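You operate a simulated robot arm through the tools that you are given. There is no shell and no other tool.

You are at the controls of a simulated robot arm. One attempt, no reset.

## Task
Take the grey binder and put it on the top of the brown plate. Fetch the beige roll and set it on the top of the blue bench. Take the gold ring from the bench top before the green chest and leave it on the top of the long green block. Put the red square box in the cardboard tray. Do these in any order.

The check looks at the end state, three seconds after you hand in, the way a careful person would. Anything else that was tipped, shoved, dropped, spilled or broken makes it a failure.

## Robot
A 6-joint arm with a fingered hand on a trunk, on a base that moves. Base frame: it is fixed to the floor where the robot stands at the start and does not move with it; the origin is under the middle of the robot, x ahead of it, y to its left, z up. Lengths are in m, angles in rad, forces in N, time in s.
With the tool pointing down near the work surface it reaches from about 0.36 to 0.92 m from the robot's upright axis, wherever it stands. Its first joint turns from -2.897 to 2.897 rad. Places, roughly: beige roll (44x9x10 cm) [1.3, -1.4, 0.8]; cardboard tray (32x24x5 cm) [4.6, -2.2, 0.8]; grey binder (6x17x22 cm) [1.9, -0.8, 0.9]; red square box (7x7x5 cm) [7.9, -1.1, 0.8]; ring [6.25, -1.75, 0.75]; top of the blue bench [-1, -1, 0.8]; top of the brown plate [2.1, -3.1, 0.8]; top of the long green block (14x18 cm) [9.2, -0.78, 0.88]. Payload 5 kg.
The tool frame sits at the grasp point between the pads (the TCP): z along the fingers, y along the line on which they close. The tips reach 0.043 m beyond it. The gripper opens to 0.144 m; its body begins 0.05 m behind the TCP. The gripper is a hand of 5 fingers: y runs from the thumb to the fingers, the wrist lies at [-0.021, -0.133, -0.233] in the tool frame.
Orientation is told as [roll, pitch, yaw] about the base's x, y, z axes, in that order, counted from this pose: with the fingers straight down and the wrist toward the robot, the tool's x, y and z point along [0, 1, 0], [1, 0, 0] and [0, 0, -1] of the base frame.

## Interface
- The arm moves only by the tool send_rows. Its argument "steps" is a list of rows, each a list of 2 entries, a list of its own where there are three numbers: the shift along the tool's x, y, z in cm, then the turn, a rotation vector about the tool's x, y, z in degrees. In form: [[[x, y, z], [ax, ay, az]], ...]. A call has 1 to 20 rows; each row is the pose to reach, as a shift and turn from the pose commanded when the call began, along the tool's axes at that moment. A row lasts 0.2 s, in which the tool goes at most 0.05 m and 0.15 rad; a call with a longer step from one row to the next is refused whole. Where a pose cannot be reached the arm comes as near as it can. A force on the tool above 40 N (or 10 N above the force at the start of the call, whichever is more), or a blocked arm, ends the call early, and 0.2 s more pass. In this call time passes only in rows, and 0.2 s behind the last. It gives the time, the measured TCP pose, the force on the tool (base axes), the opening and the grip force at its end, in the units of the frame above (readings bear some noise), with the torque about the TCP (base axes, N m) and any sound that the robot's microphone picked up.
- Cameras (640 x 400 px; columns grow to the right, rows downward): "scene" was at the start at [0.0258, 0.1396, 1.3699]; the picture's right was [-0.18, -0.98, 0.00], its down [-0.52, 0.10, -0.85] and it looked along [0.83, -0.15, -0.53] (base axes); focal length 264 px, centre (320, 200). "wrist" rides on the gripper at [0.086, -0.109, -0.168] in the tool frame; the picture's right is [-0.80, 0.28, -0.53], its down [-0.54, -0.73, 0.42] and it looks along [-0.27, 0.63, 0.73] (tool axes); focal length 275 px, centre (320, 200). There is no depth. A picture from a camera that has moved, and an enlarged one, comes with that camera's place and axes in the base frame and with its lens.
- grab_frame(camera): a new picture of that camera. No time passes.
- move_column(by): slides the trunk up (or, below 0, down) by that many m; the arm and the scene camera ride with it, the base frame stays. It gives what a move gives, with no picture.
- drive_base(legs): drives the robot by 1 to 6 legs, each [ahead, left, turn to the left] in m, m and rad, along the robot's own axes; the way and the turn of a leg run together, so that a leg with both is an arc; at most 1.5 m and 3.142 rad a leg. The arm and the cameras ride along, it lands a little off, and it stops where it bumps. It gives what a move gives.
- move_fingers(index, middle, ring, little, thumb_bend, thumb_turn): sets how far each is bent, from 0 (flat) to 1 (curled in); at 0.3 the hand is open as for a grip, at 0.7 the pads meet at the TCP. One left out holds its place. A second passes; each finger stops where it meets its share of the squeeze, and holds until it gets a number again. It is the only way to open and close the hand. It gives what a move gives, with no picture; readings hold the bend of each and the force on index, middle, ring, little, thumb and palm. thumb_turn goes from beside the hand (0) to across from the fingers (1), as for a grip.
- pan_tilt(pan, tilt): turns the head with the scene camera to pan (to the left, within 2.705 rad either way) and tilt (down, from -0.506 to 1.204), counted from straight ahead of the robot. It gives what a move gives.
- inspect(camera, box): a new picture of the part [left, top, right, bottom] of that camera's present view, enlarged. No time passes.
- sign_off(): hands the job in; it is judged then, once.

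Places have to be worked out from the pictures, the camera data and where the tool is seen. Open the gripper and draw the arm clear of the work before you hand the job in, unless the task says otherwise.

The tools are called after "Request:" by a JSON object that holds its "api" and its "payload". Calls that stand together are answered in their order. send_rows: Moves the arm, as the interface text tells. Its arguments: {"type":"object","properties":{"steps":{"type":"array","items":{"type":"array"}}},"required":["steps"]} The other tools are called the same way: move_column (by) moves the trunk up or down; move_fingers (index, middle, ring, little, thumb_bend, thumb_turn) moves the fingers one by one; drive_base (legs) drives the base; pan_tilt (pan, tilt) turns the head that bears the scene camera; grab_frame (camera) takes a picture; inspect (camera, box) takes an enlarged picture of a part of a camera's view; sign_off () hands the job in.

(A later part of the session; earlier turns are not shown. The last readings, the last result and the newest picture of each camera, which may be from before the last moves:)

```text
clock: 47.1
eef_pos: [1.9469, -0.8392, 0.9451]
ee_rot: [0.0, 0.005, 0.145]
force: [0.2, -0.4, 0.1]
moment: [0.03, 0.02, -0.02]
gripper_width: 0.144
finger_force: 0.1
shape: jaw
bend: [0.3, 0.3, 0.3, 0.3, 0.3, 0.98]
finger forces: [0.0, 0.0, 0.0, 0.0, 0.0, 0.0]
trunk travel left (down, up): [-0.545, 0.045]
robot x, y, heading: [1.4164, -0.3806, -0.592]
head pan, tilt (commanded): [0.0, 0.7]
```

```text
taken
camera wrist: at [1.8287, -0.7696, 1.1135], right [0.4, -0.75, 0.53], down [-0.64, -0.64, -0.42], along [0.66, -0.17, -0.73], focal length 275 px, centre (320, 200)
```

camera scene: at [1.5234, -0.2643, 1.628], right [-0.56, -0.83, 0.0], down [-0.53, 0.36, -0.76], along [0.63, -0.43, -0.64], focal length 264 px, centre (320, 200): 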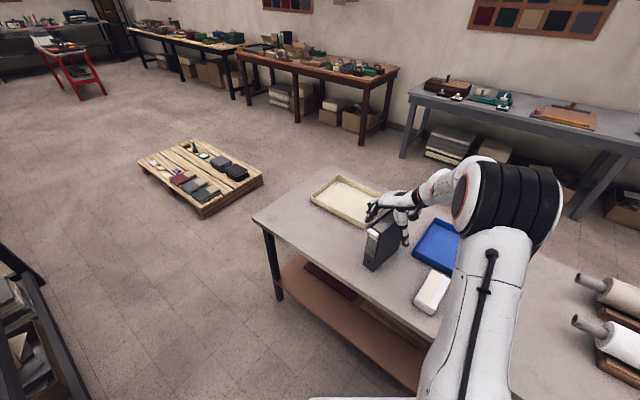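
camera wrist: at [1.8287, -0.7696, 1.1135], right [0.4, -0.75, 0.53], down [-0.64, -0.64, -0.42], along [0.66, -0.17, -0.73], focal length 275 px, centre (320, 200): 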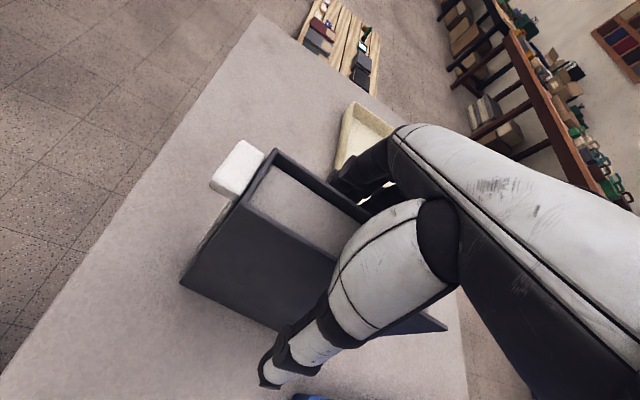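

Thumb and fingers straddle the binder's covers. I close the hand on it.

Request:
{"api": "move_fingers", "payload": {"index": 0.7, "middle": 0.7, "ring": 0.7, "little": 0.7, "thumb_bend": 0.7}}

Request:
{"api": "grab_frame", "payload": {"camera": "wrist"}}

Request:
{"api": "inspect", "payload": {"camera": "scene", "box": [340, 150, 480, 290]}}

```text
clock: 48.1
eef_pos: [1.9471, -0.8383, 0.9457]
ee_rot: [0.002, 0.004, 0.146]
force: [0.1, 0.0, -0.1]
moment: [-0.03, 0.0, 0.0]
gripper_width: 0.0527
finger_force: 23.8
shape: fingers
bend: [0.6, 0.64, 0.66, 0.69, 0.58, 0.94]
finger forces: [10.0, 8.5, 4.6, 1.1, 24.2, 0.1]
trunk travel left (down, up): [-0.545, 0.045]
robot x, y, heading: [1.4151, -0.3773, -0.59]
head pan, tilt (commanded): [0.0, 0.7]
```

```text
taken
camera wrist: at [1.8287, -0.7696, 1.1136], right [0.4, -0.75, 0.53], down [-0.64, -0.64, -0.42], along [0.66, -0.17, -0.73], focal length 275 px, centre (320, 200)
```

wrist: 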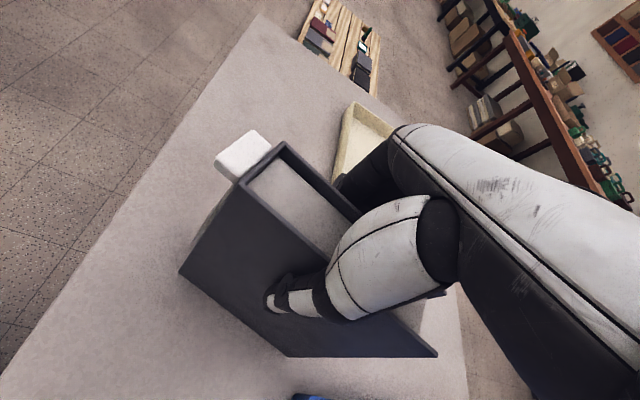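

```text
2.86 times, centred on (410, 220) of scene
camera zoom: at [1.5235, -0.2643, 1.6279], right [-0.56, -0.83, 0.0], down [-0.53, 0.36, -0.76], along [0.63, -0.43, -0.64], focal length 756 px, centre (63, 143)
```

zoom: 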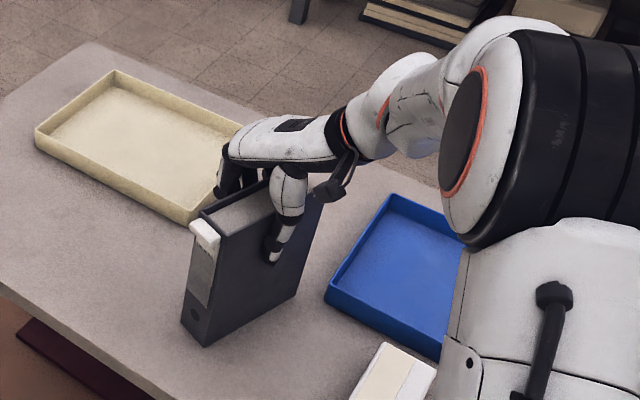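

Grip holds at 0.053 m width with the thumb at 24 N. I tighten the weaker fingers a bit, then lift 4 cm and check.

Request:
{"api": "move_fingers", "payload": {"index": 0.8, "middle": 0.8, "ring": 0.85, "little": 0.85, "thumb_bend": 0.75}}

Request:
{"api": "send_rows", "payload": {"steps": [[[0, 0, -1], [0, 0, 0]], [[0, 0, -2], [0, 0, 0]], [[0, 0, -3], [0, 0, 0]], [[0, 0, -4], [0, 0, 0]]]}}

Request:
{"api": "inspect", "payload": {"camera": "scene", "box": [340, 150, 480, 290]}}

```text
clock: 49.1
eef_pos: [1.9466, -0.8393, 0.9455]
ee_rot: [0.003, 0.003, 0.144]
force: [-0.5, 0.5, 0.4]
moment: [0.0, -0.06, 0.0]
gripper_width: 0.0539
finger_force: 38.2
shape: fingers
bend: [0.62, 0.68, 0.7, 0.73, 0.58, 0.91]
finger forces: [13.4, 8.3, 7.8, 8.5, 37.8, 0.0]
trunk travel left (down, up): [-0.545, 0.045]
robot x, y, heading: [1.4157, -0.3802, -0.591]
head pan, tilt (commanded): [0.0, 0.7]
```

```text
clock: 50.1
eef_pos: [1.949, -0.8404, 0.9849]
ee_rot: [0.003, 0.002, 0.146]
force: [0.1, 0.6, -4.0]
moment: [-0.01, -0.07, -0.01]
gripper_width: 0.0539
finger_force: 37.8
shape: fingers
bend: [0.62, 0.68, 0.7, 0.73, 0.58, 0.91]
finger forces: [13.1, 8.2, 7.8, 8.6, 38.0, 0.0]
trunk travel left (down, up): [-0.545, 0.045]
robot x, y, heading: [1.4149, -0.3739, -0.591]
head pan, tilt (commanded): [0.0, 0.7]
```

```text
2.86 times, centred on (410, 220) of scene
camera zoom: at [1.5234, -0.2642, 1.6279], right [-0.56, -0.83, 0.0], down [-0.53, 0.36, -0.76], along [0.63, -0.43, -0.64], focal length 756 px, centre (63, 143)
```

zoom: 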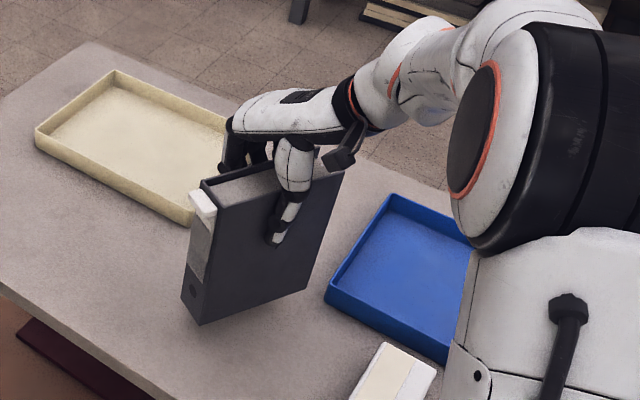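

The binder came up cleanly (about 4 N). I raise it to z≈1.10 and draw it in to about 0.5 m ahead of the robot, hand aligned with the heading, for driving.

Request:
{"api": "send_rows", "payload": {"steps": [[[0, 0, -4], [0, 0, 0]], [[0, 0, -8], [0, 0, 0]], [[0, 0, -11.5], [0, 0, 0]], [[2.0, -2.07, -11.5], [0, 0, 6.03]], [[4.0, -4.13, -11.5], [0, 0, 12.06]], [[6.0, -6.2, -11.5], [0, 0, 18.1]], [[8.0, -8.26, -11.5], [0, 0, 24.1]], [[10.0, -10.33, -11.5], [0, 0, 30.15]], [[12.0, -12.4, -11.5], [0, 0, 36.2]], [[14.0, -14.46, -11.5], [0, 0, 42.2]]]}}

Request:
{"api": "grab_frame", "payload": {"camera": "scene"}}

Request:
{"api": "grab_frame", "payload": {"camera": "wrist"}}

```text
clock: 52.3
eef_pos: [1.7851, -0.7231, 1.1032]
ee_rot: [0.0, 0.005, -0.593]
force: [-0.7, -0.4, -4.0]
moment: [-0.03, -0.06, 0.0]
gripper_width: 0.0535
finger_force: 37.0
shape: fingers
bend: [0.62, 0.68, 0.7, 0.73, 0.58, 0.91]
finger forces: [13.1, 8.2, 7.6, 8.4, 37.5, 0.0]
trunk travel left (down, up): [-0.545, 0.045]
robot x, y, heading: [1.4167, -0.3741, -0.597]
head pan, tilt (commanded): [0.0, 0.7]
```

```text
taken
camera scene: at [1.523, -0.2637, 1.628], right [-0.56, -0.83, 0.0], down [-0.53, 0.36, -0.77], along [0.63, -0.43, -0.64], focal length 264 px, centre (320, 200)
```

scene: 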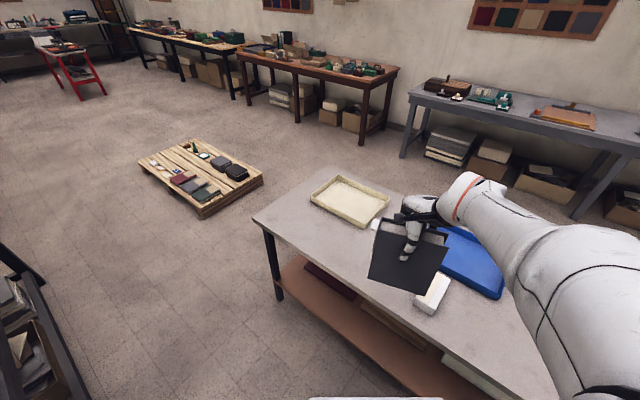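

```text
taken
camera wrist: at [1.7449, -0.5916, 1.2706], right [-0.21, -0.82, 0.53], down [-0.91, -0.04, -0.42], along [0.37, -0.57, -0.73], focal length 275 px, centre (320, 200)
```

wrist: 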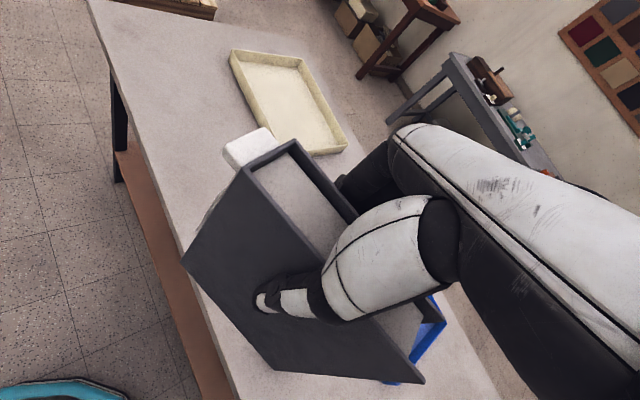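

The binder is held with a slight tilt. I take an enlarged look at the brown plate on the wall bench before driving.

Request:
{"api": "inspect", "payload": {"camera": "scene", "box": [500, 80, 640, 160]}}

Request:
{"api": "inspect", "payload": {"camera": "scene", "box": [350, 180, 470, 310]}}

```text
4.57 times, centred on (570, 120) of scene
camera zoom: at [1.523, -0.2637, 1.628], right [-0.56, -0.83, 0.0], down [-0.53, 0.36, -0.77], along [0.63, -0.43, -0.64], focal length 1209 px, centre (-823, 566)
```

zoom: 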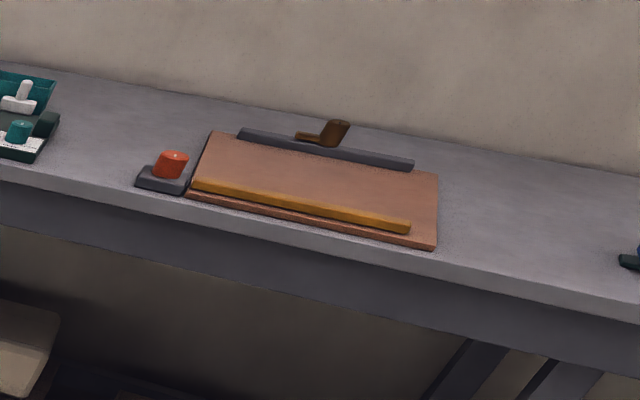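

```text
3.08 times, centred on (410, 245) of scene
camera zoom: at [1.523, -0.2637, 1.628], right [-0.56, -0.83, 0.0], down [-0.53, 0.36, -0.77], along [0.63, -0.43, -0.64], focal length 814 px, centre (43, 62)
```

zoom: 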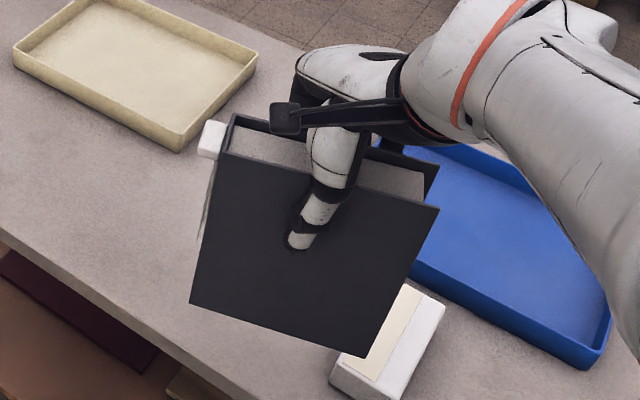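

The plate spans about (2.2,-2.8) to (2.0,-3.2) with a yellow strip along its front and a dark bar with a mug at its back; the middle is free. I turn to face the wall direction first and read the heading.

Request:
{"api": "drive_base", "payload": {"legs": [[0, 0, -0.668]]}}

```text
clock: 54.5
eef_pos: [1.4813, -0.8801, 1.1019]
ee_rot: [0.001, 0.007, -1.282]
force: [0.5, 0.3, -4.2]
moment: [-0.04, -0.01, 0.0]
gripper_width: 0.0536
finger_force: 36.9
shape: fingers
bend: [0.62, 0.68, 0.7, 0.73, 0.58, 0.91]
finger forces: [12.9, 8.1, 7.5, 8.3, 36.8, 0.0]
trunk travel left (down, up): [-0.545, 0.045]
robot x, y, heading: [1.4192, -0.3817, -1.281]
head pan, tilt (commanded): [0.0, 0.7]
```

Heading -1.28. I strafe right 1.2 m along the table's near side to pass its right end, then check before going forward.

Request:
{"api": "drive_base", "payload": {"legs": [[-0.03, -0.6, 0], [0, -0.6, 0]]}}

Request:
{"api": "pan_tilt", "payload": {"pan": 0.2, "tilt": 0.6}}

Request:
{"api": "grab_frame", "payload": {"camera": "scene"}}

```text
clock: 61.0
eef_pos: [0.3122, -1.1954, 1.1023]
ee_rot: [0.0, 0.006, -1.282]
force: [0.6, -0.1, -5.0]
moment: [-0.1, 0.03, 0.0]
gripper_width: 0.0534
finger_force: 36.4
shape: fingers
bend: [0.62, 0.68, 0.7, 0.73, 0.58, 0.91]
finger forces: [12.9, 8.0, 7.5, 8.3, 36.8, 0.1]
trunk travel left (down, up): [-0.545, 0.045]
robot x, y, heading: [0.2498, -0.6995, -1.284]
head pan, tilt (commanded): [0.0, 0.7]
```

```text
clock: 61.7
eef_pos: [0.3134, -1.1962, 1.1025]
ee_rot: [0.0, 0.006, -1.281]
force: [-0.5, 0.6, -4.4]
moment: [-0.13, 0.03, -0.02]
gripper_width: 0.0537
finger_force: 36.6
shape: fingers
bend: [0.62, 0.68, 0.7, 0.73, 0.58, 0.91]
finger forces: [12.9, 8.0, 7.5, 8.2, 36.7, 0.1]
trunk travel left (down, up): [-0.545, 0.045]
robot x, y, heading: [0.2497, -0.6952, -1.285]
head pan, tilt (commanded): [0.201, 0.6]
```

```text
taken
camera scene: at [0.4205, -0.6723, 1.6365], right [-0.88, -0.47, 0.0], down [-0.27, 0.5, -0.82], along [0.39, -0.73, -0.57], focal length 264 px, centre (320, 200)
```

scene: 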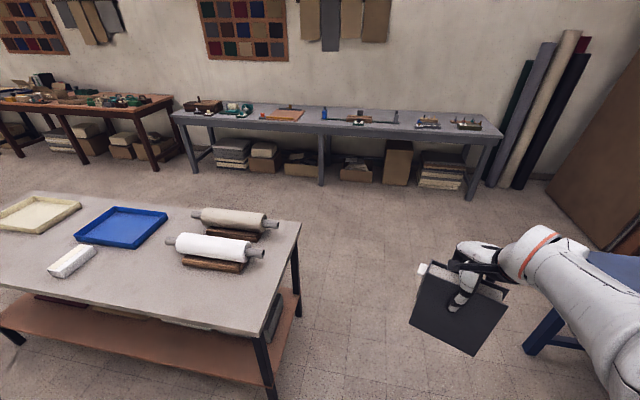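

The way ahead is clear on both sides. I drive forward about 1.65 m into the aisle, then strafe left about 1.07 m to stand opposite the plate.

Request:
{"api": "drive_base", "payload": {"legs": [[0.826, 0.022, 0], [0.826, 0.022, 0], [-0.022, 1.07, 0]]}}

Request:
{"api": "pan_tilt", "payload": {"pan": 0.0, "tilt": 0.6}}

Request:
{"api": "grab_frame", "payload": {"camera": "scene"}}

Request:
{"api": "grab_frame", "payload": {"camera": "wrist"}}

```text
clock: 75.2
eef_pos: [1.845, -2.4433, 1.1024]
ee_rot: [0.0, 0.005, -1.303]
force: [0.7, -0.1, -3.5]
moment: [-0.09, -0.04, -0.03]
gripper_width: 0.0535
finger_force: 36.2
shape: fingers
bend: [0.62, 0.68, 0.7, 0.73, 0.58, 0.91]
finger forces: [12.9, 8.2, 7.5, 8.1, 36.8, 0.0]
trunk travel left (down, up): [-0.545, 0.045]
robot x, y, heading: [1.7889, -1.9443, -1.306]
head pan, tilt (commanded): [0.201, 0.6]
```

```text
clock: 75.9
eef_pos: [1.8434, -2.4422, 1.1015]
ee_rot: [0.0, 0.006, -1.304]
force: [-0.2, 0.4, -3.4]
moment: [-0.06, 0.04, -0.01]
gripper_width: 0.0536
finger_force: 36.5
shape: fingers
bend: [0.62, 0.68, 0.7, 0.73, 0.58, 0.91]
finger forces: [12.9, 8.1, 7.5, 8.2, 36.7, 0.0]
trunk travel left (down, up): [-0.545, 0.045]
robot x, y, heading: [1.7931, -1.9432, -1.31]
head pan, tilt (commanded): [0.0, 0.6]
```

```text
taken
camera scene: at [1.9471, -1.9283, 1.6366], right [-0.96, -0.26, 0.0], down [-0.15, 0.55, -0.82], along [0.22, -0.8, -0.57], focal length 264 px, centre (320, 200)
```

scene: 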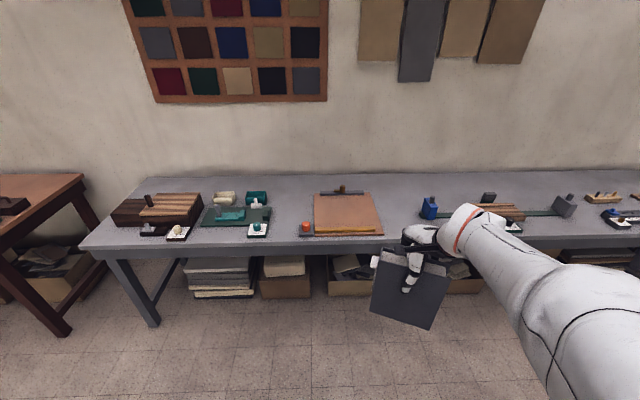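

```text
taken
camera wrist: at [1.9001, -2.3158, 1.2702], right [-0.69, -0.49, 0.53], down [-0.72, 0.56, -0.42], along [-0.09, -0.67, -0.74], focal length 275 px, centre (320, 200)
```

wrist: 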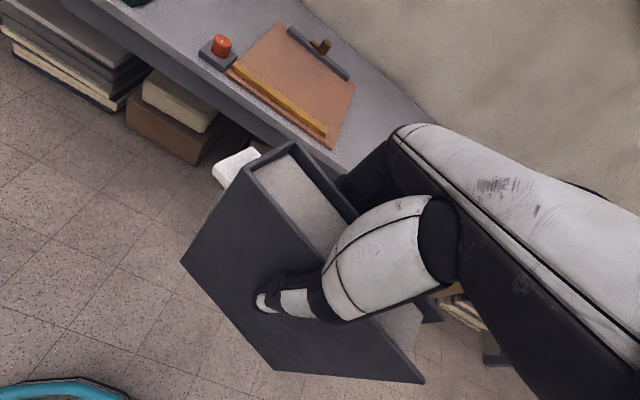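

The plate is in view in both cameras. I enlarge it to triangulate its corners and height.

Request:
{"api": "inspect", "payload": {"camera": "scene", "box": [280, 170, 400, 250]}}

Request:
{"api": "inspect", "payload": {"camera": "wrist", "box": [190, 10, 370, 160]}}

```text
5.00 times, centred on (340, 210) of scene
camera zoom: at [1.9471, -1.9283, 1.6366], right [-0.96, -0.26, 0.0], down [-0.15, 0.55, -0.82], along [0.22, -0.8, -0.57], focal length 1323 px, centre (220, 150)
```

zoom: 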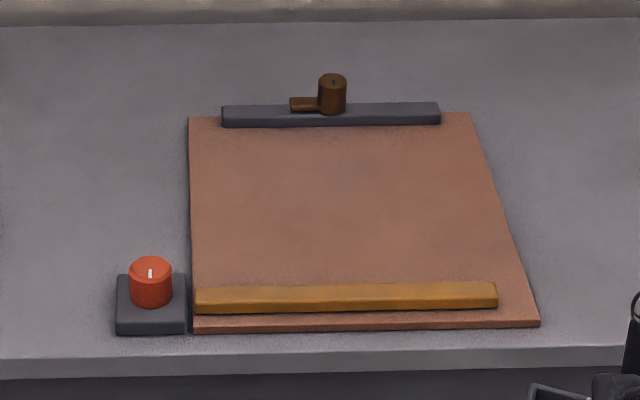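

```text
2.67 times, centred on (280, 85) of wrist
camera zoom: at [1.9001, -2.3158, 1.2702], right [-0.69, -0.49, 0.53], down [-0.72, 0.56, -0.42], along [-0.09, -0.67, -0.74], focal length 734 px, centre (427, 507)
```

zoom: 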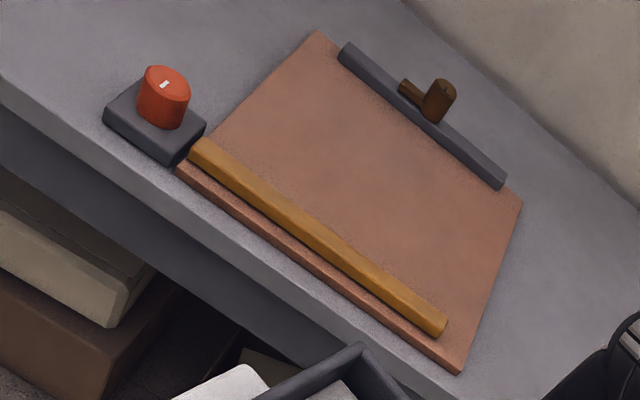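

Both views agree with plate top z≈0.785, centre ≈(2.11,-3.06), free depth of 0.30 m between strip and bar. Next I check how the binder hangs in the hand.

Request:
{"api": "inspect", "payload": {"camera": "scene", "box": [355, 210, 485, 340]}}

Request:
{"api": "inspect", "payload": {"camera": "wrist", "box": [170, 130, 450, 390]}}

```text
3.08 times, centred on (420, 275) of scene
camera zoom: at [1.9471, -1.9283, 1.6366], right [-0.96, -0.26, 0.0], down [-0.15, 0.55, -0.82], along [0.22, -0.8, -0.57], focal length 814 px, centre (12, -31)
```

zoom: 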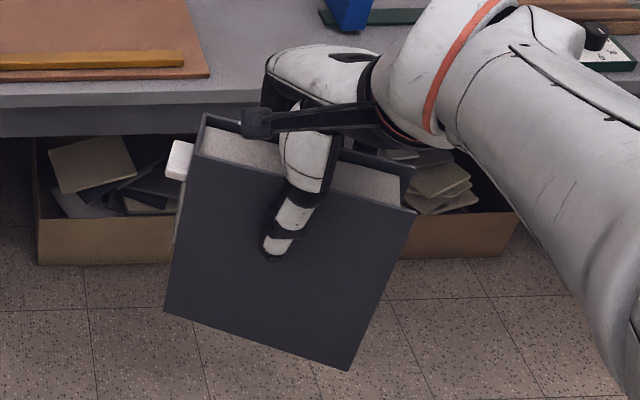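

```text
1.54 times, centred on (310, 260) of wrist
camera zoom: at [1.9001, -2.3158, 1.2702], right [-0.69, -0.49, 0.53], down [-0.72, 0.56, -0.42], along [-0.09, -0.67, -0.74], focal length 424 px, centre (335, 108)
```

zoom: 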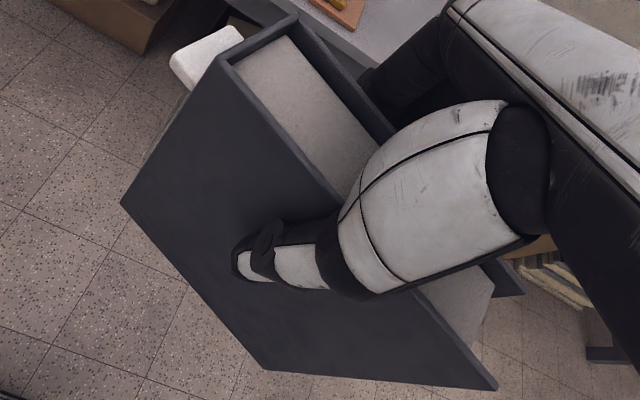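

In the hand the binder is tilted about 10° (spine end high) and yawed about -14° relative to the tool. I level it in free air by rotating about its thickness axis and raise it 5 cm.

Request:
{"api": "send_rows", "payload": {"steps": [[[0, 0, -2], [0.9, -3.3, 0]], [[0, 0, -4], [1.8, -6.5, 0]], [[0, 0, -5], [2.7, -9.8, 0]]]}}

Request:
{"api": "inspect", "payload": {"camera": "scene", "box": [355, 200, 485, 330]}}

Request:
{"api": "inspect", "payload": {"camera": "wrist", "box": [170, 130, 450, 390]}}

```text
clock: 76.7
eef_pos: [1.8437, -2.4421, 1.1524]
ee_rot: [-0.171, 0.054, -1.309]
force: [-0.2, 1.6, -4.2]
moment: [-0.08, -0.09, -0.01]
gripper_width: 0.0537
finger_force: 36.7
shape: fingers
bend: [0.62, 0.68, 0.7, 0.73, 0.58, 0.91]
finger forces: [13.0, 8.1, 7.4, 8.0, 36.6, 0.1]
trunk travel left (down, up): [-0.545, 0.045]
robot x, y, heading: [1.7919, -1.9409, -1.309]
head pan, tilt (commanded): [0.0, 0.6]
```

```text
3.08 times, centred on (420, 265) of scene
camera zoom: at [1.947, -1.9282, 1.6366], right [-0.96, -0.26, 0.0], down [-0.15, 0.55, -0.82], along [0.22, -0.8, -0.57], focal length 814 px, centre (12, 0)
```

zoom: 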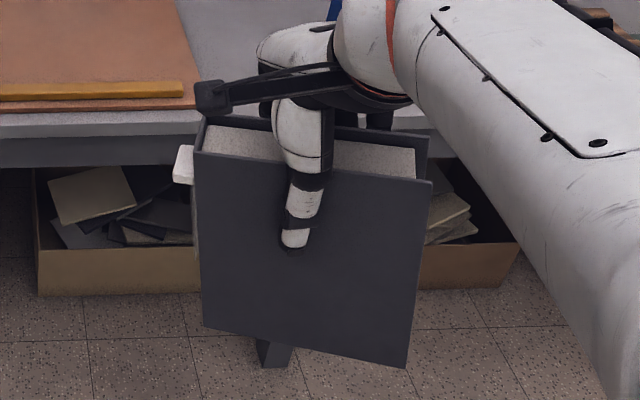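

```text
1.54 times, centred on (310, 260) of wrist
camera zoom: at [1.9284, -2.3155, 1.3083], right [-0.59, -0.49, 0.65], down [-0.78, 0.56, -0.29], along [-0.22, -0.67, -0.71], focal length 424 px, centre (335, 108)
```

zoom: 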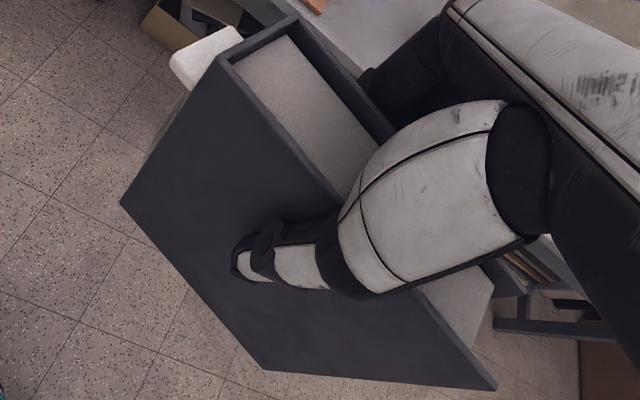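

The vertical edges show the binder was actually hanging upright in the tool frame and only yawed about 21°, so my levelling tilted it. I undo that rotation.

Request:
{"api": "send_rows", "payload": {"steps": [[[0, 0, 0], [-0.9, 3.3, 0]], [[0, 0, 0], [-1.8, 6.5, 0]], [[0, 0, 0], [-2.7, 9.8, 0]]]}}

Request:
{"api": "send_rows", "payload": {"steps": [[[0, 0, 0], [0, 0, -5.6]], [[0, 0, 0], [0, 0, -11.2]], [[0, 0, 0], [0, 0, -16.8]], [[0, 0, 0], [0, 0, -22.3]]]}}

Request:
{"api": "inspect", "payload": {"camera": "scene", "box": [355, 200, 485, 330]}}

Request:
{"api": "grab_frame", "payload": {"camera": "scene"}}

```text
clock: 77.5
eef_pos: [1.8438, -2.4434, 1.1534]
ee_rot: [-0.001, 0.004, -1.303]
force: [-0.1, 0.1, -4.4]
moment: [-0.06, 0.01, -0.01]
gripper_width: 0.0535
finger_force: 36.6
shape: fingers
bend: [0.62, 0.68, 0.7, 0.73, 0.58, 0.91]
finger forces: [12.8, 8.0, 7.5, 8.2, 36.7, 0.0]
trunk travel left (down, up): [-0.545, 0.045]
robot x, y, heading: [1.7927, -1.9422, -1.308]
head pan, tilt (commanded): [0.0, 0.6]
```

```text
clock: 78.5
eef_pos: [1.8442, -2.4433, 1.1525]
ee_rot: [0.001, 0.004, -0.914]
force: [0.1, 0.7, -4.4]
moment: [-0.05, -0.02, -0.01]
gripper_width: 0.0532
finger_force: 36.5
shape: fingers
bend: [0.62, 0.68, 0.7, 0.73, 0.58, 0.91]
finger forces: [12.9, 8.0, 7.4, 8.2, 36.8, 0.1]
trunk travel left (down, up): [-0.545, 0.045]
robot x, y, heading: [1.7918, -1.9403, -1.306]
head pan, tilt (commanded): [0.0, 0.6]
```

```text
3.08 times, centred on (420, 265) of scene
camera zoom: at [1.9469, -1.9285, 1.6366], right [-0.96, -0.26, 0.0], down [-0.15, 0.55, -0.82], along [0.22, -0.8, -0.57], focal length 814 px, centre (12, 0)
```

zoom: 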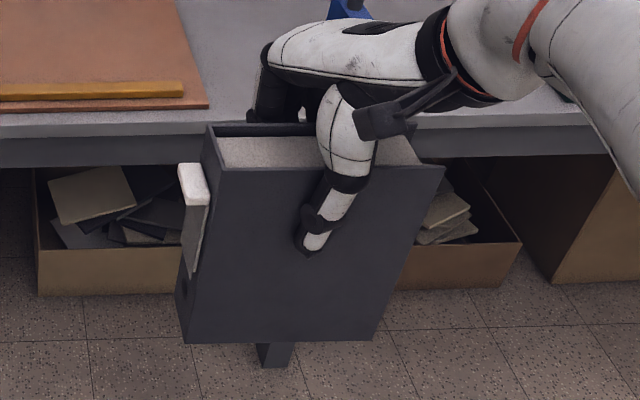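

```text
taken
camera scene: at [1.9469, -1.9285, 1.6366], right [-0.96, -0.26, 0.0], down [-0.15, 0.55, -0.82], along [0.22, -0.8, -0.57], focal length 264 px, centre (320, 200)
```

scene: 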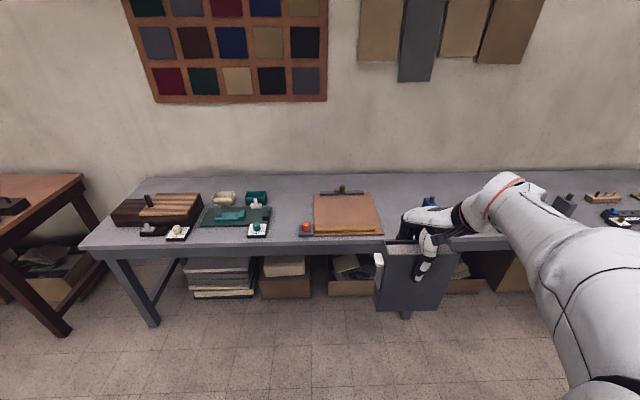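

Now the binder hangs upright and parallel to the bench. I drive forward about 0.5 m to stand in front of the plate.

Request:
{"api": "drive_base", "payload": {"legs": [[0.498, 0.008, 0]]}}

Request:
{"api": "grab_frame", "payload": {"camera": "scene"}}

```text
clock: 81.3
eef_pos: [1.9704, -2.8949, 1.1523]
ee_rot: [0.001, 0.006, -0.921]
force: [0.4, 0.5, -4.5]
moment: [-0.11, 0.0, 0.0]
gripper_width: 0.0536
finger_force: 36.5
shape: fingers
bend: [0.62, 0.68, 0.7, 0.73, 0.58, 0.91]
finger forces: [12.9, 8.2, 7.4, 8.2, 36.8, 0.0]
trunk travel left (down, up): [-0.545, 0.045]
robot x, y, heading: [1.9217, -2.3948, -1.313]
head pan, tilt (commanded): [0.0, 0.6]
```

```text
taken
camera scene: at [2.0773, -2.3823, 1.6366], right [-0.97, -0.26, 0.0], down [-0.14, 0.55, -0.82], along [0.21, -0.8, -0.57], focal length 264 px, centre (320, 200)
```

scene: 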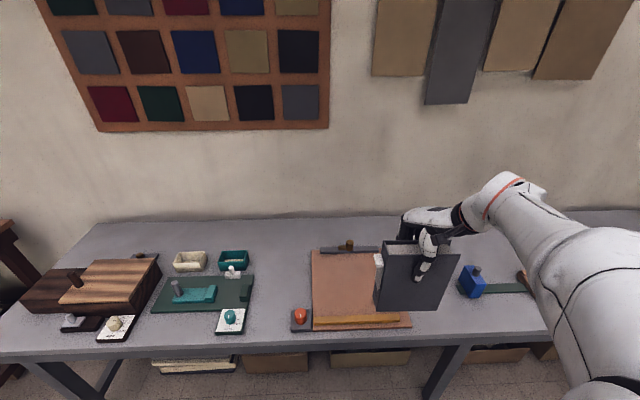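

Robot at (1.92,-2.39). I shift the binder over the plate's centre at the present height.

Request:
{"api": "send_rows", "payload": {"steps": [[[0.3, 4.6, 0], [0, 0, 0]], [[0.55, 9.3, 0], [0, 0, 0]], [[0.8, 13.9, 0], [0, 0, 0]], [[1.1, 18.5, 0], [0, 0, 0]], [[1.34, 23.1, 0], [0, 0, 0]]]}}

Request:
{"api": "grab_frame", "payload": {"camera": "scene"}}

Request:
{"api": "grab_frame", "payload": {"camera": "wrist"}}

```text
clock: 82.5
eef_pos: [2.1194, -3.0715, 1.149]
ee_rot: [0.003, 0.004, -0.92]
force: [-0.7, -0.3, -4.9]
moment: [-0.03, 0.01, 0.02]
gripper_width: 0.0536
finger_force: 36.1
shape: fingers
bend: [0.62, 0.68, 0.7, 0.73, 0.58, 0.91]
finger forces: [12.9, 8.1, 7.4, 8.0, 36.5, 0.0]
trunk travel left (down, up): [-0.545, 0.045]
robot x, y, heading: [1.9174, -2.3959, -1.315]
head pan, tilt (commanded): [0.0, 0.6]
```

```text
taken
camera scene: at [2.0778, -2.3828, 1.6365], right [-0.97, -0.26, 0.0], down [-0.15, 0.55, -0.82], along [0.21, -0.8, -0.57], focal length 264 px, centre (320, 200)
```

scene: 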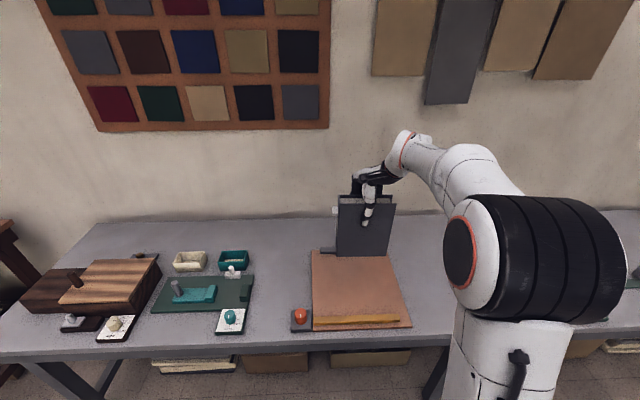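

```text
taken
camera wrist: at [2.1239, -2.9333, 1.3173], right [-0.46, -0.71, 0.53], down [-0.87, 0.25, -0.42], along [0.16, -0.66, -0.74], focal length 275 px, centre (320, 200)
```

wrist: 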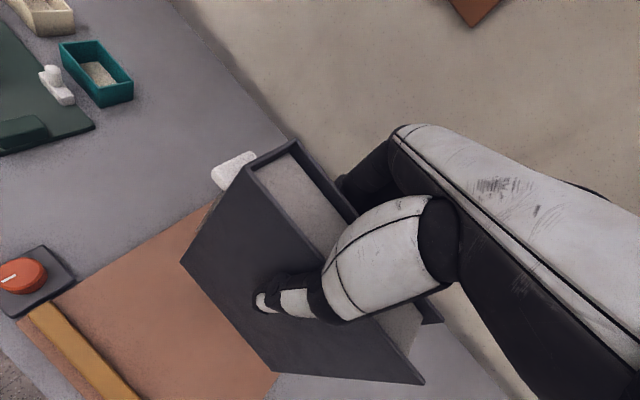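

The binder's foot projects onto the plate's centre. I lower to about 2 cm above the plate first.

Request:
{"api": "send_rows", "payload": {"steps": [[[0, 0, 4], [0, 0, 0]], [[0, 0, 8], [0, 0, 0]], [[0, 0, 12], [0, 0, 0]], [[0, 0, 15.0], [0, 0, 0]]]}}

Request:
{"api": "inspect", "payload": {"camera": "scene", "box": [280, 190, 440, 350]}}

```text
clock: 83.5
eef_pos: [2.1206, -3.071, 1.0008]
ee_rot: [0.001, 0.004, -0.921]
force: [0.5, -1.0, -4.2]
moment: [-0.03, 0.02, 0.0]
gripper_width: 0.0536
finger_force: 36.9
shape: fingers
bend: [0.62, 0.68, 0.7, 0.73, 0.58, 0.91]
finger forces: [13.1, 8.2, 7.4, 7.9, 36.6, 0.0]
trunk travel left (down, up): [-0.545, 0.045]
robot x, y, heading: [1.9189, -2.3957, -1.312]
head pan, tilt (commanded): [0.0, 0.6]
```

```text
2.50 times, centred on (360, 270) of scene
camera zoom: at [2.0775, -2.3827, 1.6366], right [-0.97, -0.26, 0.0], down [-0.14, 0.55, -0.82], along [0.21, -0.8, -0.57], focal length 661 px, centre (220, 25)
```

zoom: 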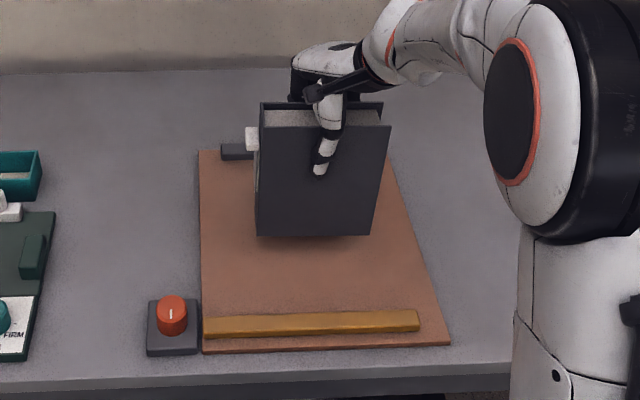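

I lower further in small steps, watching the vertical force for contact.

Request:
{"api": "send_rows", "payload": {"steps": [[[0, 0, 0.5], [0, 0, 0]], [[0, 0, 1.0], [0, 0, 0]], [[0, 0, 1.5], [0, 0, 0]]]}}

```text
clock: 84.3
eef_pos: [2.1206, -3.0706, 0.9843]
ee_rot: [0.001, 0.004, -0.922]
force: [-1.0, -0.2, -3.3]
moment: [-0.05, -0.01, -0.05]
gripper_width: 0.0539
finger_force: 36.6
shape: fingers
bend: [0.62, 0.68, 0.7, 0.73, 0.58, 0.91]
finger forces: [12.9, 8.2, 7.4, 7.9, 36.4, 0.1]
trunk travel left (down, up): [-0.545, 0.045]
robot x, y, heading: [1.9221, -2.3926, -1.31]
head pan, tilt (commanded): [0.0, 0.6]
```

Request:
{"api": "send_rows", "payload": {"steps": [[[0, 0, 0.4], [0, 0, 0]], [[0, 0, 0.8], [0, 0, 0]]]}}

```text
clock: 84.9
eef_pos: [2.1207, -3.0706, 0.9776]
ee_rot: [0.001, 0.004, -0.922]
force: [-0.6, -0.5, -5.0]
moment: [-0.05, -0.03, 0.02]
gripper_width: 0.0533
finger_force: 36.6
shape: fingers
bend: [0.62, 0.68, 0.7, 0.73, 0.58, 0.91]
finger forces: [12.8, 8.2, 7.4, 7.9, 36.5, 0.0]
trunk travel left (down, up): [-0.545, 0.045]
robot x, y, heading: [1.923, -2.3939, -1.315]
head pan, tilt (commanded): [0.0, 0.6]
```

Still no contact (force about -4 to -5 N, just the binder's weight). I continue in 4 mm steps.

Request:
{"api": "send_rows", "payload": {"steps": [[[0, 0, 0.3], [0, 0, 0]], [[0, 0, 0.6], [0, 0, 0]]]}}

Request:
{"api": "inspect", "payload": {"camera": "scene", "box": [300, 200, 420, 320]}}

```text
clock: 85.5
eef_pos: [2.1213, -3.0727, 0.9706]
ee_rot: [0.002, 0.007, -0.921]
force: [0.3, -0.4, -4.6]
moment: [-0.06, -0.02, 0.0]
gripper_width: 0.0534
finger_force: 35.7
shape: fingers
bend: [0.62, 0.68, 0.7, 0.73, 0.58, 0.91]
finger forces: [12.9, 8.1, 7.3, 7.9, 36.4, 0.0]
trunk travel left (down, up): [-0.545, 0.045]
robot x, y, heading: [1.9215, -2.3953, -1.315]
head pan, tilt (commanded): [0.0, 0.6]
```

```text
3.33 times, centred on (360, 260) of scene
camera zoom: at [2.0774, -2.3822, 1.6366], right [-0.97, -0.26, 0.0], down [-0.14, 0.55, -0.82], along [0.21, -0.8, -0.57], focal length 882 px, centre (187, 0)
```

zoom: 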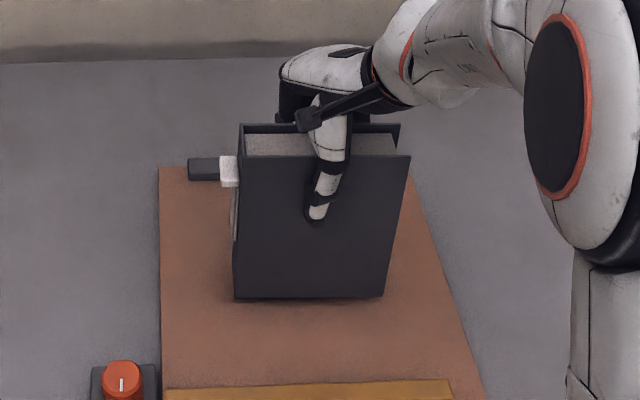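

Very near contact. Two more small steps down.

Request:
{"api": "send_rows", "payload": {"steps": [[[0, 0, 0.3], [0, 0, 0]]]}}

Request:
{"api": "send_rows", "payload": {"steps": [[[0, 0, 0.3], [0, 0, 0]]]}}

```text
clock: 85.9
eef_pos: [2.1218, -3.0715, 0.9685]
ee_rot: [0.001, 0.005, -0.923]
force: [-0.4, 0.7, -3.8]
moment: [-0.05, -0.04, -0.04]
gripper_width: 0.0535
finger_force: 36.3
shape: fingers
bend: [0.62, 0.68, 0.7, 0.73, 0.58, 0.91]
finger forces: [13.0, 8.2, 7.4, 7.9, 36.4, 0.1]
trunk travel left (down, up): [-0.545, 0.045]
robot x, y, heading: [1.9209, -2.3921, -1.307]
head pan, tilt (commanded): [0.0, 0.6]
```

```text
clock: 86.3
eef_pos: [2.1211, -3.0718, 0.9661]
ee_rot: [0.002, 0.006, -0.92]
force: [0.0, -0.8, -4.3]
moment: [-0.05, -0.03, -0.05]
gripper_width: 0.0533
finger_force: 36.3
shape: fingers
bend: [0.62, 0.68, 0.7, 0.73, 0.58, 0.91]
finger forces: [13.0, 8.2, 7.3, 7.8, 36.4, 0.1]
trunk travel left (down, up): [-0.545, 0.045]
robot x, y, heading: [1.9223, -2.3944, -1.312]
head pan, tilt (commanded): [0.0, 0.6]
```

Request:
{"api": "send_rows", "payload": {"steps": [[[0, 0, 0.3], [0, 0, 0]]]}}

Request:
{"api": "send_rows", "payload": {"steps": [[[0, 0, 0.3], [0, 0, 0]]]}}

Request:
{"api": "inspect", "payload": {"camera": "scene", "box": [320, 240, 400, 300]}}

```text
clock: 86.7
eef_pos: [2.1213, -3.0709, 0.9638]
ee_rot: [0.001, 0.006, -0.921]
force: [-0.2, -0.4, -4.1]
moment: [-0.05, -0.02, -0.01]
gripper_width: 0.054
finger_force: 36.2
shape: fingers
bend: [0.62, 0.68, 0.7, 0.73, 0.58, 0.91]
finger forces: [12.9, 8.2, 7.2, 7.8, 36.3, 0.0]
trunk travel left (down, up): [-0.545, 0.045]
robot x, y, heading: [1.9204, -2.3945, -1.309]
head pan, tilt (commanded): [0.0, 0.6]
```

```text
clock: 87.1
eef_pos: [2.121, -3.0694, 0.9604]
ee_rot: [0.002, 0.004, -0.923]
force: [0.3, 0.1, -4.2]
moment: [-0.03, -0.05, -0.03]
gripper_width: 0.0535
finger_force: 36.2
shape: fingers
bend: [0.62, 0.68, 0.7, 0.73, 0.58, 0.91]
finger forces: [12.8, 8.2, 7.3, 7.7, 36.3, 0.0]
trunk travel left (down, up): [-0.545, 0.045]
robot x, y, heading: [1.9228, -2.3948, -1.314]
head pan, tilt (commanded): [0.0, 0.6]
```

```text
6.67 times, centred on (360, 270) of scene
camera zoom: at [2.0774, -2.3821, 1.6366], right [-0.97, -0.26, 0.0], down [-0.14, 0.55, -0.82], along [0.21, -0.8, -0.57], focal length 1764 px, centre (53, -267)
```

zoom: 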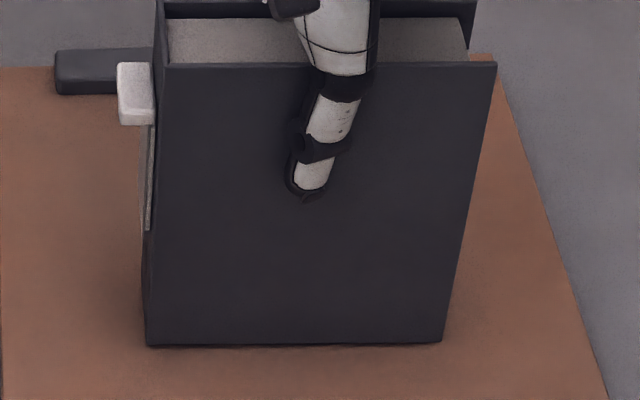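

Still only the weight on the tool; I continue down in 3 mm steps.

Request:
{"api": "send_rows", "payload": {"steps": [[[0, 0, 0.3], [0, 0, 0]]]}}

Request:
{"api": "send_rows", "payload": {"steps": [[[0, 0, 0.3], [0, 0, 0]]]}}

Request:
{"api": "send_rows", "payload": {"steps": [[[0, 0, 0.3], [0, 0, 0]]]}}

```text
clock: 87.5
eef_pos: [2.1223, -3.0702, 0.959]
ee_rot: [0.001, 0.005, -0.921]
force: [0.7, 0.5, -4.6]
moment: [-0.06, -0.01, -0.01]
gripper_width: 0.0538
finger_force: 36.2
shape: fingers
bend: [0.62, 0.68, 0.7, 0.73, 0.58, 0.91]
finger forces: [12.9, 8.2, 7.3, 7.8, 36.4, 0.0]
trunk travel left (down, up): [-0.545, 0.045]
robot x, y, heading: [1.9218, -2.3964, -1.314]
head pan, tilt (commanded): [0.0, 0.6]
```

```text
clock: 87.9
eef_pos: [2.123, -3.0703, 0.9573]
ee_rot: [0.002, 0.002, -0.92]
force: [2.7, 1.2, 3.9]
moment: [0.03, 0.17, -0.06]
gripper_width: 0.0533
finger_force: 37.1
shape: fingers
bend: [0.62, 0.68, 0.71, 0.73, 0.58, 0.91]
finger forces: [12.7, 8.2, 7.3, 7.9, 37.5, 0.0]
trunk travel left (down, up): [-0.545, 0.045]
robot x, y, heading: [1.919, -2.3936, -1.31]
head pan, tilt (commanded): [0.0, 0.6]
```

```text
clock: 88.3
eef_pos: [2.1217, -3.0696, 0.9552]
ee_rot: [0.001, 0.0, -0.922]
force: [4.4, 4.2, 17.4]
moment: [0.27, 0.24, -0.04]
gripper_width: 0.0538
finger_force: 38.4
shape: fingers
bend: [0.62, 0.68, 0.71, 0.73, 0.58, 0.91]
finger forces: [12.5, 8.1, 7.3, 7.8, 40.3, 0.0]
trunk travel left (down, up): [-0.545, 0.045]
robot x, y, heading: [1.9223, -2.3934, -1.31]
head pan, tilt (commanded): [0.0, 0.6]
```

Contact reached at z≈0.957. I back off 2 mm to relieve the pressure, then open gently.

Request:
{"api": "send_rows", "payload": {"steps": [[[0, 0, -0.25], [0, 0, 0]]]}}

Request:
{"api": "move_fingers", "payload": {"index": 0.55, "middle": 0.6, "ring": 0.62, "little": 0.64, "thumb_bend": 0.53}}

Request:
{"api": "inspect", "payload": {"camera": "scene", "box": [300, 200, 420, 320]}}

```text
clock: 88.7
eef_pos: [2.1227, -3.0704, 0.9558]
ee_rot: [-0.001, 0.004, -0.921]
force: [4.9, 1.8, 13.4]
moment: [-0.05, 0.15, 0.0]
gripper_width: 0.0538
finger_force: 38.7
shape: fingers
bend: [0.62, 0.68, 0.71, 0.73, 0.58, 0.91]
finger forces: [13.6, 8.8, 7.6, 7.8, 39.7, 0.0]
trunk travel left (down, up): [-0.545, 0.045]
robot x, y, heading: [1.9199, -2.3965, -1.312]
head pan, tilt (commanded): [0.0, 0.6]
```

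```text
clock: 89.7
eef_pos: [2.1211, -3.0719, 0.9557]
ee_rot: [0.004, 0.006, -0.921]
force: [-0.7, 0.4, -0.1]
moment: [0.03, 0.0, 0.0]
gripper_width: 0.0656
finger_force: 0.4
shape: fingers
bend: [0.55, 0.6, 0.62, 0.64, 0.52, 0.97]
finger forces: [0.4, 0.0, 0.1, 0.1, 1.0, 0.0]
trunk travel left (down, up): [-0.545, 0.045]
robot x, y, heading: [1.9221, -2.3923, -1.31]
head pan, tilt (commanded): [0.0, 0.6]
```

```text
3.33 times, centred on (360, 260) of scene
camera zoom: at [2.0772, -2.3818, 1.6366], right [-0.97, -0.26, 0.0], down [-0.14, 0.55, -0.83], along [0.21, -0.8, -0.56], focal length 882 px, centre (187, 0)
```

zoom: 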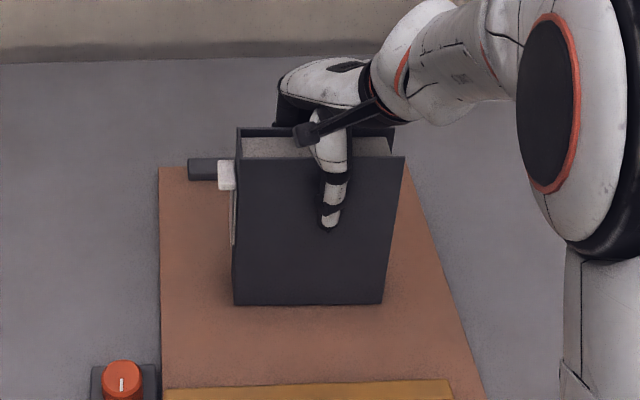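

The binder stands on the plate with hardly any finger contact. I open the hand fully and raise it straight up.

Request:
{"api": "move_fingers", "payload": {"index": 0.3, "middle": 0.3, "ring": 0.3, "little": 0.3, "thumb_bend": 0.3, "thumb_turn": 0.98}}

Request:
{"api": "inspect", "payload": {"camera": "scene", "box": [300, 200, 420, 320]}}

Request:
{"api": "grab_frame", "payload": {"camera": "wrist"}}

```text
clock: 90.7
eef_pos: [2.1209, -3.0717, 0.9552]
ee_rot: [0.003, 0.006, -0.922]
force: [-0.6, -0.1, -0.4]
moment: [0.03, -0.03, 0.01]
gripper_width: 0.1495
finger_force: 0.0
shape: fingers
bend: [0.3, 0.3, 0.3, 0.3, 0.3, 0.96]
finger forces: [0.1, 0.0, 0.0, 0.0, 0.0, 0.0]
trunk travel left (down, up): [-0.545, 0.045]
robot x, y, heading: [1.922, -2.3921, -1.308]
head pan, tilt (commanded): [0.0, 0.6]
```

```text
3.33 times, centred on (360, 260) of scene
camera zoom: at [2.0773, -2.3818, 1.6366], right [-0.97, -0.26, 0.0], down [-0.14, 0.55, -0.83], along [0.21, -0.8, -0.56], focal length 882 px, centre (187, 0)
```

zoom: 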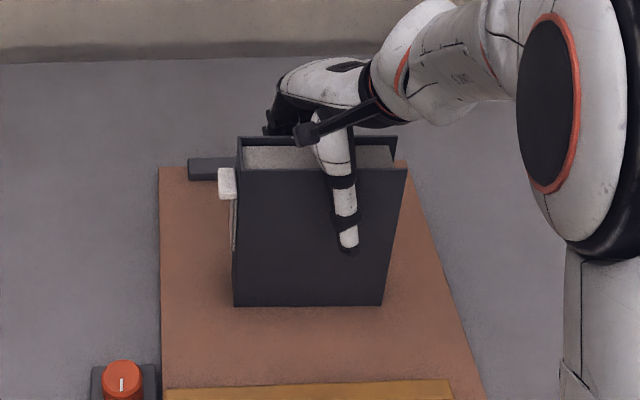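

```text
taken
camera wrist: at [2.1256, -2.9332, 1.1231], right [-0.46, -0.71, 0.53], down [-0.87, 0.25, -0.42], along [0.17, -0.66, -0.74], focal length 275 px, centre (320, 200)
```

wrist: 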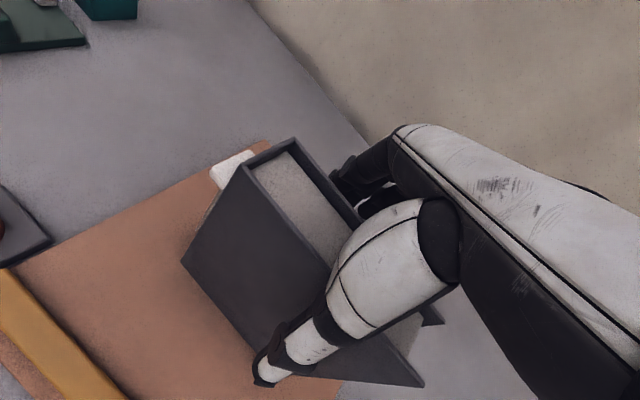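

The binder stands steady with the hand clear of it. I raise straight up 15 cm and then draw the hand back toward the robot.

Request:
{"api": "send_rows", "payload": {"steps": [[[0, 0, -2], [0, 0, 0]], [[0, 0, -5], [0, 0, 0]], [[0, 0, -9], [0, 0, 0]], [[0, 0, -13], [0, 0, 0]], [[0, 0, -16], [0, 0, 0]], [[0, -4, -17], [0, 0, 5.5]], [[0, -8, -17], [0, 0, 11]], [[0, -12, -17], [0, 0, 16.5]], [[0, -16, -17], [0, 0, 22]], [[0, -20, -17], [0, 0, 22]]]}}

Request:
{"api": "grab_frame", "payload": {"camera": "scene"}}

```text
clock: 92.9
eef_pos: [2.0012, -2.9162, 1.1223]
ee_rot: [0.0, 0.003, -1.306]
force: [-0.7, 0.0, -0.2]
moment: [0.0, 0.02, -0.02]
gripper_width: 0.1499
finger_force: 0.1
shape: fingers
bend: [0.3, 0.3, 0.3, 0.3, 0.3, 0.96]
finger forces: [0.1, 0.0, 0.0, 0.1, 0.0, 0.0]
trunk travel left (down, up): [-0.545, 0.045]
robot x, y, heading: [1.923, -2.3926, -1.312]
head pan, tilt (commanded): [0.0, 0.6]
```

```text
taken
camera scene: at [2.0771, -2.3812, 1.6366], right [-0.97, -0.26, 0.0], down [-0.14, 0.55, -0.83], along [0.21, -0.8, -0.56], focal length 264 px, centre (320, 200)
```

scene: 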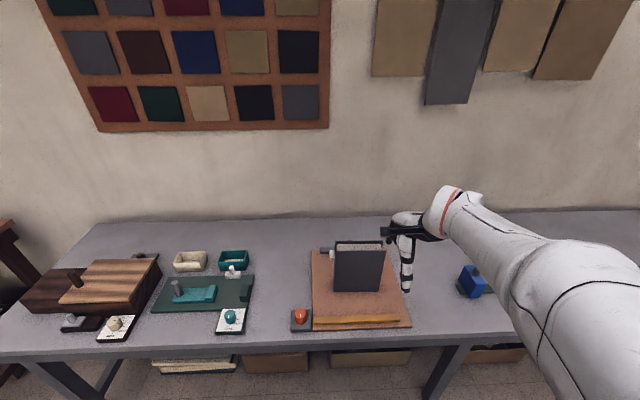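

The binder stays upright on the plate. Next I back away from the bench and turn round to face the table with the rolls from its far side.

Request:
{"api": "drive_base", "payload": {"legs": [[-0.5, 0, 0], [0, 0, 3.14]]}}

Request:
{"api": "pan_tilt", "payload": {"pan": 0.0, "tilt": 0.7}}

Request:
{"api": "grab_frame", "payload": {"camera": "scene"}}

Request:
{"api": "grab_frame", "payload": {"camera": "wrist"}}

```text
clock: 103.2
eef_pos: [1.6958, -1.4017, 1.1228]
ee_rot: [-0.001, 0.006, 1.873]
force: [0.0, -0.2, 0.7]
moment: [0.0, -0.02, 0.01]
gripper_width: 0.1497
finger_force: 0.1
shape: fingers
bend: [0.3, 0.3, 0.3, 0.3, 0.3, 0.96]
finger forces: [0.0, 0.0, 0.0, 0.0, 0.0, 0.1]
trunk travel left (down, up): [-0.545, 0.045]
robot x, y, heading: [1.7924, -1.9192, 1.861]
head pan, tilt (commanded): [0.0, 0.6]
```

```text
clock: 103.9
eef_pos: [1.696, -1.401, 1.1229]
ee_rot: [0.001, 0.005, 1.873]
force: [0.6, -0.2, 0.3]
moment: [0.02, 0.03, 0.01]
gripper_width: 0.1499
finger_force: 0.1
shape: fingers
bend: [0.3, 0.3, 0.3, 0.3, 0.3, 0.96]
finger forces: [0.0, 0.1, 0.1, 0.0, 0.0, 0.0]
trunk travel left (down, up): [-0.545, 0.045]
robot x, y, heading: [1.7966, -1.9163, 1.869]
head pan, tilt (commanded): [0.0, 0.7]
```

```text
taken
camera scene: at [1.6369, -1.9414, 1.628], right [0.96, 0.29, 0.0], down [0.19, -0.62, -0.77], along [-0.22, 0.73, -0.64], focal length 264 px, centre (320, 200)
```

scene: 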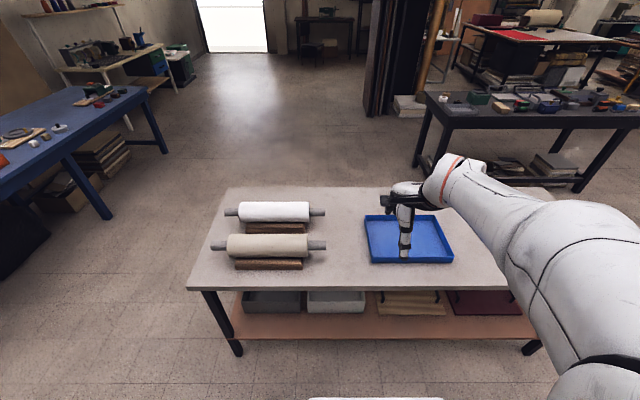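

```text
taken
camera wrist: at [1.6477, -1.5287, 1.2907], right [0.68, 0.51, 0.53], down [0.73, -0.53, -0.42], along [0.07, 0.67, -0.73], focal length 275 px, centre (320, 200)
```

wrist: 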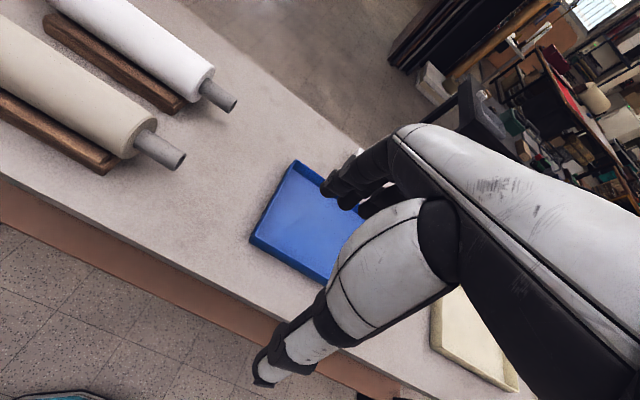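

The beige roll is now the nearer one. I enlarge it in both views.

Request:
{"api": "inspect", "payload": {"camera": "scene", "box": [200, 190, 340, 280]}}

Request:
{"api": "inspect", "payload": {"camera": "wrist", "box": [0, 0, 240, 180]}}

```text
4.44 times, centred on (270, 235) of scene
camera zoom: at [1.6369, -1.9414, 1.628], right [0.96, 0.29, 0.0], down [0.19, -0.62, -0.77], along [-0.22, 0.73, -0.64], focal length 1176 px, centre (542, 44)
```

zoom: 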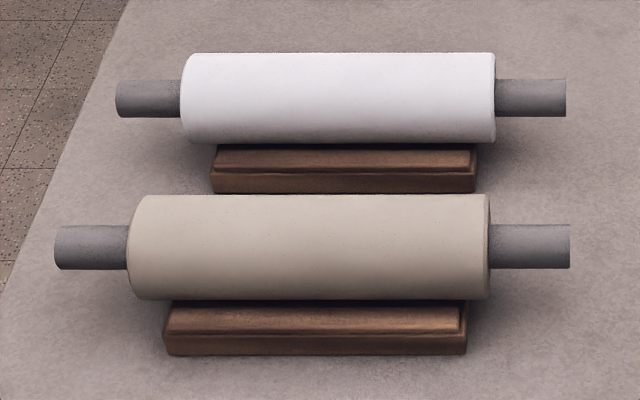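

```text
2.22 times, centred on (120, 90) of wrist
camera zoom: at [1.6477, -1.5287, 1.2907], right [0.68, 0.51, 0.53], down [0.73, -0.53, -0.42], along [0.07, 0.67, -0.73], focal length 612 px, centre (764, 444)
```

zoom: 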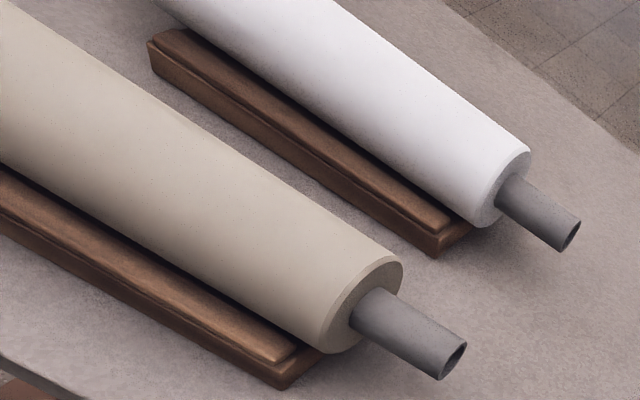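

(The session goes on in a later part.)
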